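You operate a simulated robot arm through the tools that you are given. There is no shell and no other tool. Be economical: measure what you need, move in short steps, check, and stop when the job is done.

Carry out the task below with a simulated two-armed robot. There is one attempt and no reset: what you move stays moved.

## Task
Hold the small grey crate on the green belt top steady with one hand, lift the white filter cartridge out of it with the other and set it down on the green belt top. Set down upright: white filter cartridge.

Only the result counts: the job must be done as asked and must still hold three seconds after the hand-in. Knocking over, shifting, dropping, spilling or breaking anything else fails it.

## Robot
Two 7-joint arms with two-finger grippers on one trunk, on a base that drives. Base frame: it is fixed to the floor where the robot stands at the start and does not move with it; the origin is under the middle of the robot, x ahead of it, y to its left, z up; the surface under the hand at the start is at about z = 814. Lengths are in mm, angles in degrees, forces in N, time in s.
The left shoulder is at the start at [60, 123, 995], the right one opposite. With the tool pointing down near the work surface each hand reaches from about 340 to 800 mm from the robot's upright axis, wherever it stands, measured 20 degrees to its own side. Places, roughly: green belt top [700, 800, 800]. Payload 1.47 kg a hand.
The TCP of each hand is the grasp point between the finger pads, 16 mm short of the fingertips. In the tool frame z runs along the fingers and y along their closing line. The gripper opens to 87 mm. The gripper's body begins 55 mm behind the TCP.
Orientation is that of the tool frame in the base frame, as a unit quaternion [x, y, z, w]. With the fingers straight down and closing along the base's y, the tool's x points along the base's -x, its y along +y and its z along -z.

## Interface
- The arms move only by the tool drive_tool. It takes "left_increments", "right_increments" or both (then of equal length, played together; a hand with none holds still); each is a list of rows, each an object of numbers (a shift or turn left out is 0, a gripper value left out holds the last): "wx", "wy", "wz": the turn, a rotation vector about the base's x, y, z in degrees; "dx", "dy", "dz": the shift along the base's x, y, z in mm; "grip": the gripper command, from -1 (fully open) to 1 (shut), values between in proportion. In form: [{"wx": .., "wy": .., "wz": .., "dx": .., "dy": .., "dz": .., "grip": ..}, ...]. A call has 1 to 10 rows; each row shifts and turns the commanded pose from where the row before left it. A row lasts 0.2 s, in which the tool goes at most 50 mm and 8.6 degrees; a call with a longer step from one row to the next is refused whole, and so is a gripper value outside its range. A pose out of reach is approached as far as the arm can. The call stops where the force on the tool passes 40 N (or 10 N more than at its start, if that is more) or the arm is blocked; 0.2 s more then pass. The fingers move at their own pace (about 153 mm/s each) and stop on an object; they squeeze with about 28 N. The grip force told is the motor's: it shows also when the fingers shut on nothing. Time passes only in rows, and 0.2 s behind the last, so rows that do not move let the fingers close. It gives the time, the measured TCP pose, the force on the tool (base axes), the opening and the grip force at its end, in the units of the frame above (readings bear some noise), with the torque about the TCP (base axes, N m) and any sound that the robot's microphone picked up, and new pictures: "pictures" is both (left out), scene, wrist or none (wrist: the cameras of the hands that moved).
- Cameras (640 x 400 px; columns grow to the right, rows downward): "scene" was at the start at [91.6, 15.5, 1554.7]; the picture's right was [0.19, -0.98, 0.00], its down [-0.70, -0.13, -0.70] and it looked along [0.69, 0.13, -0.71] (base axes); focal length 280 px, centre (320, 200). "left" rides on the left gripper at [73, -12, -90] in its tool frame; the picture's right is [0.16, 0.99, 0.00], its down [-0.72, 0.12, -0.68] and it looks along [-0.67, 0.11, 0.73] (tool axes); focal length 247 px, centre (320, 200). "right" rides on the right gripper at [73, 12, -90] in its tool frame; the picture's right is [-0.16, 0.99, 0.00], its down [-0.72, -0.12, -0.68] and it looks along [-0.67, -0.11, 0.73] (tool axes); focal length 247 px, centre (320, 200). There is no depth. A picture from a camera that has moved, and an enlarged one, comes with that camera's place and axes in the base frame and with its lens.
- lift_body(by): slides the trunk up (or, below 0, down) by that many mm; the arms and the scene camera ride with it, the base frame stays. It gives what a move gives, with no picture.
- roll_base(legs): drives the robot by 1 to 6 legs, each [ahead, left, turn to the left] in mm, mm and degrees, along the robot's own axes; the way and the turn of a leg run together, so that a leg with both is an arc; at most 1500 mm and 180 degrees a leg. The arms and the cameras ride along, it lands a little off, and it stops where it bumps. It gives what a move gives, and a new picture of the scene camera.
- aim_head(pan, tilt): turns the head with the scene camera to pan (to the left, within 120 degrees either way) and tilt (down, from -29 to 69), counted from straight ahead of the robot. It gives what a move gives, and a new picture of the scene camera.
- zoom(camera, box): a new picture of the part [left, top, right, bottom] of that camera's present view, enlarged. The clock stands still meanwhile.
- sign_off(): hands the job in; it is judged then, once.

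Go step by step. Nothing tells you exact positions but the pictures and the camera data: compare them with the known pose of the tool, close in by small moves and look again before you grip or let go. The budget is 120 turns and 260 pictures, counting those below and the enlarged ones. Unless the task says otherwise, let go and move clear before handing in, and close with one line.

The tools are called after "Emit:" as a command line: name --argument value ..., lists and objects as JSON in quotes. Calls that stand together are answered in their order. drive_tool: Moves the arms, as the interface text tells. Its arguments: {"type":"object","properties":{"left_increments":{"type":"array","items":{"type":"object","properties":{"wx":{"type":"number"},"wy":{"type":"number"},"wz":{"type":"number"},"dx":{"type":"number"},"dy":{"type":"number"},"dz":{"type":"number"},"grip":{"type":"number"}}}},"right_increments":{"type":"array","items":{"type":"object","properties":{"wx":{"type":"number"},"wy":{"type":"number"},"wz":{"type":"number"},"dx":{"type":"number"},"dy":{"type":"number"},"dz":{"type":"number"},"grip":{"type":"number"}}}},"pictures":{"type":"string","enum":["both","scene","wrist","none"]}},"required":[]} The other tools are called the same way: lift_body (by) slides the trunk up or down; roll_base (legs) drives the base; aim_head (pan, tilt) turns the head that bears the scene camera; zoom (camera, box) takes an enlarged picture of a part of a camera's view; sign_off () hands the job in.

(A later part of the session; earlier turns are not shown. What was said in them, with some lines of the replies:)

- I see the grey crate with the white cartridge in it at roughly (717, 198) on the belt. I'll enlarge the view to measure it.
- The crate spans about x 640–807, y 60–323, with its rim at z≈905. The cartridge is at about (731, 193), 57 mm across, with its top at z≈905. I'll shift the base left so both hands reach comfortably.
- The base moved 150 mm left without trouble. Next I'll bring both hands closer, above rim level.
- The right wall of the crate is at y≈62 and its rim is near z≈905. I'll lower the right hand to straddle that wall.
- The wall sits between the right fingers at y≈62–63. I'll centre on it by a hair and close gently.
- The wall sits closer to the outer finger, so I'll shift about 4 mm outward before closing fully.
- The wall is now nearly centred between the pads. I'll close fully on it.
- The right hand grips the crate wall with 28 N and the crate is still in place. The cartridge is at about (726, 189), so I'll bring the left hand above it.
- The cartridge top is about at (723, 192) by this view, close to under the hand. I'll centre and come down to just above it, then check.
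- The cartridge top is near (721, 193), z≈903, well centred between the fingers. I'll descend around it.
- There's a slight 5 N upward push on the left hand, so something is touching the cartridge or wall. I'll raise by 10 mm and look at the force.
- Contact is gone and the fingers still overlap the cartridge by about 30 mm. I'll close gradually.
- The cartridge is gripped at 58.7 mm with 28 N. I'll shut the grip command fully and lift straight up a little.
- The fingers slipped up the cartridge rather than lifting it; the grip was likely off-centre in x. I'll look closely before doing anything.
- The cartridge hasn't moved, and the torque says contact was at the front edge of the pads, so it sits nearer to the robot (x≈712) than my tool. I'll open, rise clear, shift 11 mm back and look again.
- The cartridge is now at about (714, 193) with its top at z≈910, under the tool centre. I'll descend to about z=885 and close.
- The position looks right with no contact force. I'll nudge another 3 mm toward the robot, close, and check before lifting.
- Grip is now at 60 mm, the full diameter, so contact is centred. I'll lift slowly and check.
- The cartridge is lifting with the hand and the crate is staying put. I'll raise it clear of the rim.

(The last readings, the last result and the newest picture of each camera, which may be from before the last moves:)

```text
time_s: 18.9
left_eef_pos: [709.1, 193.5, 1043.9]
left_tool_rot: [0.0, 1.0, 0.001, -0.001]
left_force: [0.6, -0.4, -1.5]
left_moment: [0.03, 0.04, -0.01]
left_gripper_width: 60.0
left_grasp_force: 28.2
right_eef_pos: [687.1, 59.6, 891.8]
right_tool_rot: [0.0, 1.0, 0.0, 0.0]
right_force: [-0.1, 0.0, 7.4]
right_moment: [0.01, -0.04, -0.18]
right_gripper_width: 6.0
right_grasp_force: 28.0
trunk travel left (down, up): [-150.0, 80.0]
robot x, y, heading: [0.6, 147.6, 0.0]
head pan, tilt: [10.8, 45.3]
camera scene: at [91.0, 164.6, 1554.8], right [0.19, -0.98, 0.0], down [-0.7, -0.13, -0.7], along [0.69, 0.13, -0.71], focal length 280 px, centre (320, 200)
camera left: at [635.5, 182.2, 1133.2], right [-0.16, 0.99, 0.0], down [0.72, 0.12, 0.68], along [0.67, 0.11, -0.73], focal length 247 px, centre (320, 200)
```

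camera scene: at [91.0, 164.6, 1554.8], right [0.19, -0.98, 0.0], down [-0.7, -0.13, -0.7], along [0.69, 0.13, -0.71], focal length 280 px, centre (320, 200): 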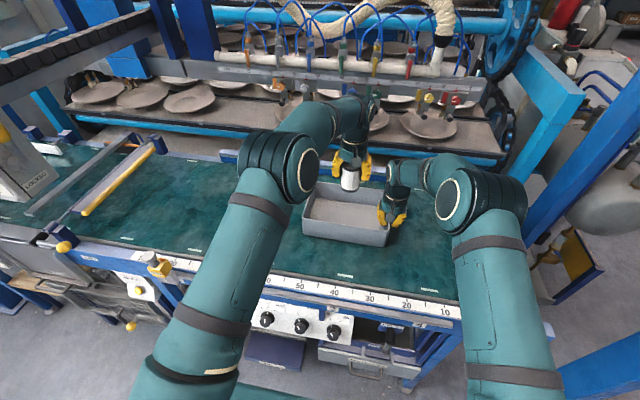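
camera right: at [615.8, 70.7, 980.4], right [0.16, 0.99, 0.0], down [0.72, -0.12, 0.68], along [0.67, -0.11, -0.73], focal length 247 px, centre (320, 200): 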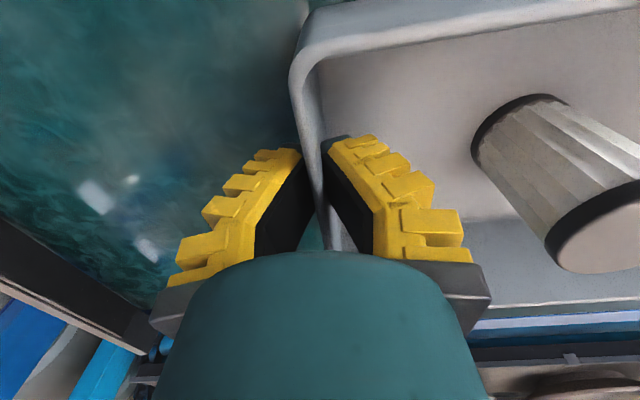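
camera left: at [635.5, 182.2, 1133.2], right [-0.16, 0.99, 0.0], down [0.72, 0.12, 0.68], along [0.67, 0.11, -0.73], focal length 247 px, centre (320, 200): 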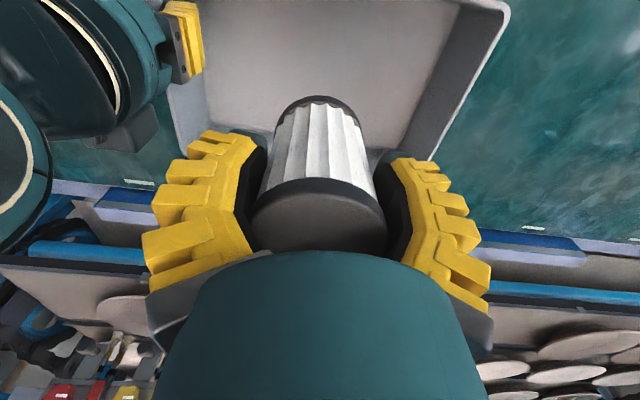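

The cartridge is out and above the rim. Now I'll carry it left, to about (685, 440).

Emit:
drive_tool --left_increments '[{"dx": -2, "dy": 15}, {"dx": -4, "dy": 30}, {"dx": -4, "dy": 38}, {"dx": -5, "dy": 40}, {"dx": -5, "dy": 40}, {"dx": -4, "dy": 38}, {"dy": 30}, {"dy": 14}, {}]'

```text
time_s: 20.9
left_eef_pos: [685.1, 438.5, 1043.1]
left_tool_rot: [-0.001, 1.0, 0.0, 0.0]
left_force: [-0.3, 1.1, -1.0]
left_moment: [-0.01, 0.0, -0.01]
left_gripper_width: 60.0
left_grasp_force: 27.6
right_eef_pos: [688.1, 59.5, 890.2]
right_tool_rot: [0.001, 1.0, -0.001, 0.0]
right_force: [-0.1, 0.6, 7.5]
right_moment: [0.0, -0.06, -0.17]
right_gripper_width: 6.0
right_grasp_force: 28.2
trunk travel left (down, up): [-150.0, 80.0]
robot x, y, heading: [0.6, 152.5, -0.0]
head pan, tilt: [10.8, 45.3]
camera scene: at [91.1, 164.5, 1554.8], right [0.19, -0.98, 0.0], down [-0.7, -0.13, -0.7], along [0.69, 0.13, -0.71], focal length 280 px, centre (320, 200)
camera left: at [612.3, 427.9, 1132.9], right [-0.16, 0.99, 0.0], down [0.72, 0.12, 0.68], along [0.67, 0.11, -0.73], focal length 247 px, centre (320, 200)
```

scene: 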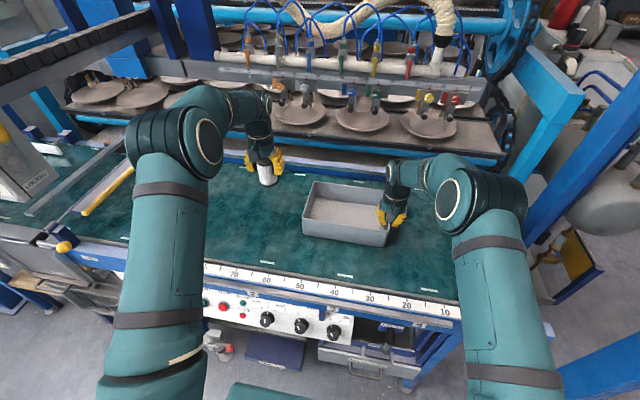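
left: 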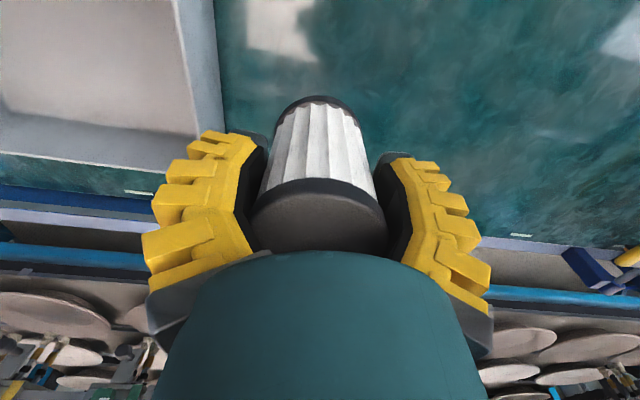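

It's over clear belt, well to the left of the crate. I'll lower it to just above contact (expected at TCP z≈880).

Emit:
drive_tool --left_increments '[{"dz": -20}, {"dz": -30}, {"dz": -30}, {"dz": -30}, {"dz": -25}, {"dz": -12}, {"dz": -5}, {}]'

Emit:
zoom --camera "scene" --box '[220, 150, 332, 220]'

```text
time_s: 22.8
left_eef_pos: [684.8, 437.3, 891.3]
left_tool_rot: [0.0, 1.0, 0.0, 0.0]
left_force: [0.6, -0.6, -1.4]
left_moment: [0.0, -0.01, -0.01]
left_gripper_width: 59.9
left_grasp_force: 28.5
right_eef_pos: [686.9, 59.0, 891.6]
right_tool_rot: [0.0, 1.0, 0.001, 0.0]
right_force: [-0.2, 0.2, 6.2]
right_moment: [0.02, -0.01, -0.13]
right_gripper_width: 5.9
right_grasp_force: 28.0
trunk travel left (down, up): [-150.0, 80.0]
robot x, y, heading: [-0.5, 151.4, 0.0]
head pan, tilt: [10.8, 45.3]
camera scene: at [91.1, 164.6, 1554.8], right [0.19, -0.98, 0.0], down [-0.7, -0.13, -0.7], along [0.69, 0.13, -0.71], focal length 280 px, centre (320, 200)
camera left: at [612.0, 426.8, 981.6], right [-0.16, 0.99, 0.0], down [0.72, 0.12, 0.68], along [0.67, 0.11, -0.73], focal length 247 px, centre (320, 200)
```

scene: 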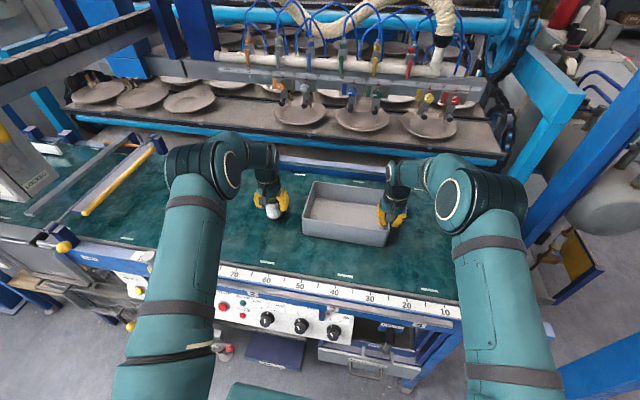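
left: 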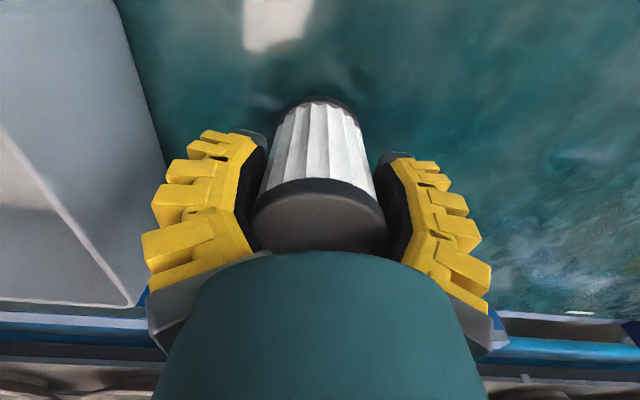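

```text
5.71 times, centred on (276, 185) of scene
camera zoom: at [91.1, 164.6, 1554.8], right [0.19, -0.98, 0.0], down [-0.7, -0.13, -0.7], along [0.69, 0.13, -0.71], focal length 1597 px, centre (571, 286)
```

zoom: 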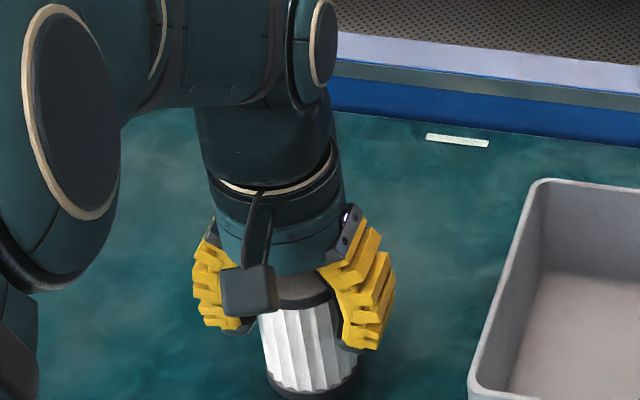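

The cartridge is held upright a few millimetres above the belt, at (685, 438). I'll lower it in small steps until contact.

Emit:
drive_tool --left_increments '[{"dz": -3}, {"dz": -2}, {"dz": -2}, {}]' --pictures "none"

```text
time_s: 23.8
left_eef_pos: [686.7, 438.0, 886.0]
left_tool_rot: [0.0, 1.0, 0.0, -0.001]
left_force: [0.1, -0.3, -1.1]
left_moment: [0.02, 0.02, -0.01]
left_gripper_width: 60.1
left_grasp_force: 28.3
right_eef_pos: [688.6, 59.1, 890.5]
right_tool_rot: [0.0, 1.0, 0.0, 0.0]
right_force: [-0.5, -0.7, 5.5]
right_moment: [0.0, 0.0, -0.16]
right_gripper_width: 5.9
right_grasp_force: 28.0
trunk travel left (down, up): [-150.0, 80.0]
robot x, y, heading: [1.2, 146.8, 0.1]
head pan, tilt: [10.8, 45.3]
```

Emit:
drive_tool --left_increments '[{"dz": -1.5}, {"dz": -1.5}, {}]' --pictures "none"

```text
time_s: 24.6
left_eef_pos: [685.9, 437.5, 881.7]
left_tool_rot: [0.0, 1.0, -0.001, 0.0]
left_force: [1.1, -0.9, -0.4]
left_moment: [0.0, -0.02, 0.02]
left_gripper_width: 60.0
left_grasp_force: 28.0
right_eef_pos: [687.6, 58.6, 890.6]
right_tool_rot: [-0.001, 1.0, 0.001, 0.0]
right_force: [0.6, 0.7, 7.2]
right_moment: [0.01, 0.03, -0.18]
right_gripper_width: 5.9
right_grasp_force: 28.3
trunk travel left (down, up): [-150.0, 80.0]
robot x, y, heading: [1.7, 151.0, 0.0]
head pan, tilt: [10.8, 45.3]
```

No contact force yet, so I'll keep lowering in 1 mm steps.

Emit:
drive_tool --left_increments '[{"dz": -1}, {"dz": -1}, {}]' --pictures "none"

```text
time_s: 25.4
left_eef_pos: [686.2, 437.1, 880.1]
left_tool_rot: [0.0, 1.0, -0.001, -0.001]
left_force: [0.0, 0.1, -1.6]
left_moment: [-0.02, 0.01, -0.01]
left_gripper_width: 60.0
left_grasp_force: 27.7
right_eef_pos: [687.0, 59.9, 891.1]
right_tool_rot: [0.0, 1.0, 0.001, 0.0]
right_force: [-0.1, 0.4, 6.2]
right_moment: [0.0, 0.03, -0.14]
right_gripper_width: 6.0
right_grasp_force: 27.9
trunk travel left (down, up): [-150.0, 80.0]
robot x, y, heading: [1.0, 150.6, -0.1]
head pan, tilt: [10.8, 45.3]
```

Emit:
drive_tool --left_increments '[{"dz": -1}, {"dz": -1}, {}]' --pictures "wrist"

```text
time_s: 26.1
left_eef_pos: [685.1, 437.7, 879.3]
left_tool_rot: [0.0, 1.0, -0.001, 0.001]
left_force: [-3.8, -1.1, 12.8]
left_moment: [-0.12, 0.48, 0.02]
left_gripper_width: 60.2
left_grasp_force: 28.2
right_eef_pos: [687.1, 60.5, 890.4]
right_tool_rot: [0.001, 1.0, 0.0, 0.001]
right_force: [5.3, 1.2, 3.4]
right_moment: [0.04, 0.12, -0.15]
right_gripper_width: 5.9
right_grasp_force: 28.4
trunk travel left (down, up): [-150.0, 80.0]
robot x, y, heading: [3.8, 147.3, -0.1]
head pan, tilt: [10.8, 45.3]
camera left: at [612.7, 426.1, 969.3], right [-0.16, 0.99, 0.0], down [0.72, 0.12, 0.68], along [0.67, 0.11, -0.73], focal length 247 px, centre (320, 200)
```

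left: 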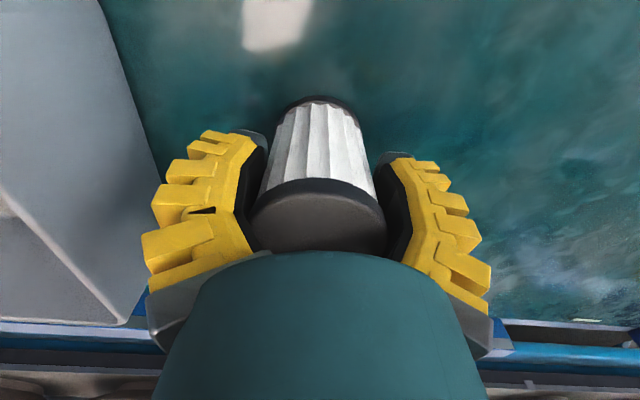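

The cartridge touches the belt with 13 N. I'll ease up half a millimetre, open, and rise clear.

Emit:
drive_tool --left_increments '[{"dz": 0.6}, {"grip": -0.5}, {"grip": -1}, {"grip": -1}, {}]' --pictures "wrist"

```text
time_s: 27.4
left_eef_pos: [685.7, 436.6, 879.5]
left_tool_rot: [0.0, 1.0, 0.0, -0.001]
left_force: [-0.5, -1.1, -0.3]
left_moment: [-0.01, -0.01, 0.01]
left_gripper_width: 87.0
left_grasp_force: 0.1
right_eef_pos: [687.8, 59.8, 889.9]
right_tool_rot: [-0.001, 1.0, 0.0, 0.0]
right_force: [-0.7, 0.0, 5.7]
right_moment: [0.03, 0.17, -0.18]
right_gripper_width: 6.0
right_grasp_force: 27.7
trunk travel left (down, up): [-150.0, 80.0]
robot x, y, heading: [-0.5, 146.9, 0.1]
head pan, tilt: [10.8, 45.3]
camera left: at [613.3, 426.5, 968.8], right [-0.16, 0.99, 0.0], down [0.72, 0.12, 0.68], along [0.67, 0.11, -0.73], focal length 247 px, centre (320, 200)
```

left: 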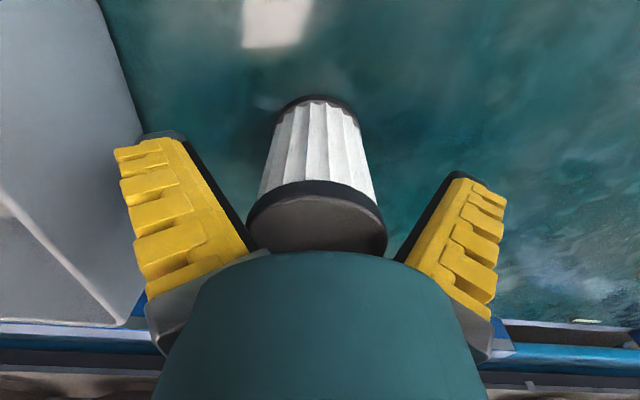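

The cartridge stands free. I'll raise the left hand, then open the right hand and lift it straight off the wall.

Emit:
drive_tool --left_increments '[{"dz": 10}, {"dz": 30}, {"dz": 40}, {"dz": 40}, {}]' --pictures "none"

Emit:
drive_tool --right_increments '[{"grip": 0.6}, {"grip": 0.2}, {"grip": 0.2}, {"dz": 15}, {"dz": 30}, {"dz": 40}, {"dz": 40}, {}]'

Emit:
zoom --camera "scene" --box '[230, 150, 430, 260]'

```text
time_s: 28.6
left_eef_pos: [686.9, 436.9, 998.2]
left_tool_rot: [0.0, 1.0, 0.0, 0.0]
left_force: [0.0, -0.2, 0.6]
left_moment: [0.0, -0.03, -0.02]
left_gripper_width: 86.9
left_grasp_force: 0.2
right_eef_pos: [688.6, 59.9, 890.8]
right_tool_rot: [0.0, 1.0, 0.0, -0.001]
right_force: [-2.2, 1.1, 4.8]
right_moment: [-0.02, 0.06, -0.17]
right_gripper_width: 6.0
right_grasp_force: 28.0
trunk travel left (down, up): [-150.0, 80.0]
robot x, y, heading: [-4.1, 146.7, -0.1]
head pan, tilt: [10.8, 45.3]
```

```text
time_s: 30.4
left_eef_pos: [687.4, 436.6, 996.0]
left_tool_rot: [0.0, 1.0, 0.0, 0.0]
left_force: [0.9, 0.4, 0.0]
left_moment: [0.01, 0.01, -0.01]
left_gripper_width: 86.8
left_grasp_force: 0.0
right_eef_pos: [687.2, 58.8, 1015.6]
right_tool_rot: [0.0, 1.0, 0.0, 0.001]
right_force: [0.5, -0.4, 0.4]
right_moment: [-0.01, -0.01, 0.04]
right_gripper_width: 40.7
right_grasp_force: 4.2
trunk travel left (down, up): [-150.0, 80.0]
robot x, y, heading: [-0.4, 150.5, -0.2]
head pan, tilt: [10.8, 45.3]
camera scene: at [92.1, 164.4, 1554.7], right [0.19, -0.98, 0.0], down [-0.7, -0.13, -0.7], along [0.69, 0.13, -0.71], focal length 280 px, centre (320, 200)
camera right: at [615.3, 71.2, 1105.3], right [0.16, 0.99, 0.0], down [0.72, -0.12, 0.68], along [0.67, -0.11, -0.73], focal length 247 px, centre (320, 200)
```

scene: 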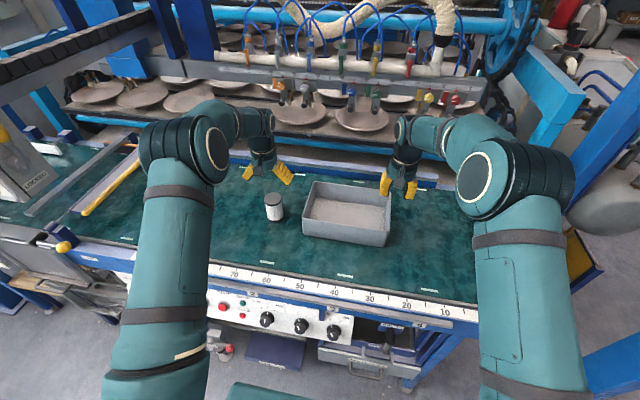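
right: 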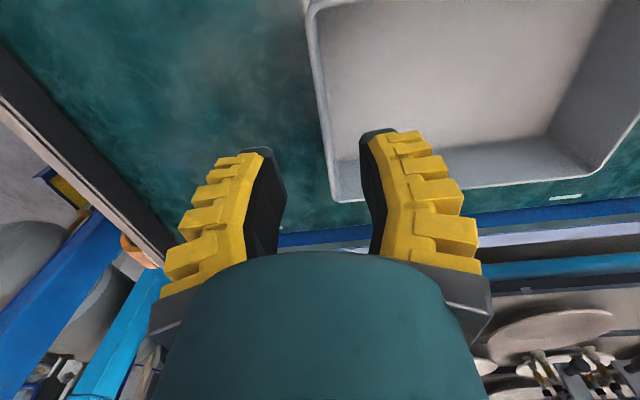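

```text
3.20 times, centred on (330, 205) of scene
camera zoom: at [92.1, 164.4, 1554.7], right [0.19, -0.98, 0.0], down [-0.7, -0.13, -0.7], along [0.69, 0.13, -0.71], focal length 895 px, centre (288, 184)
```

zoom: 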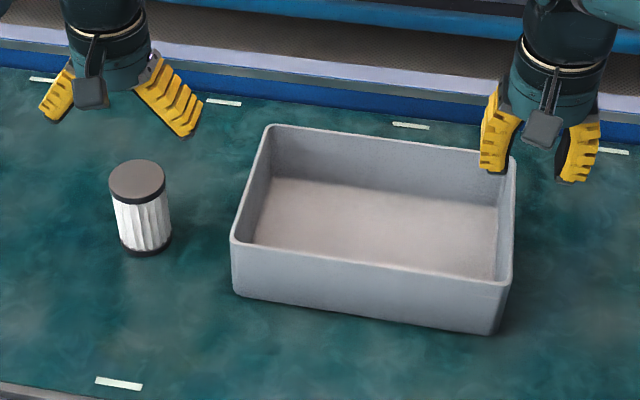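

The cartridge stands upright on the belt, the crate is in its place, and both hands are clear. I'll hand in now.

Emit:
sign_off

```text
The job is handed in.
```

I lifted the white filter cartridge out of the grey crate and set it upright on the green belt, about 80 mm to the crate's left, while the right hand held the crate; the first grip slipped without moving it, the second held, and I handed in with both hands clear.
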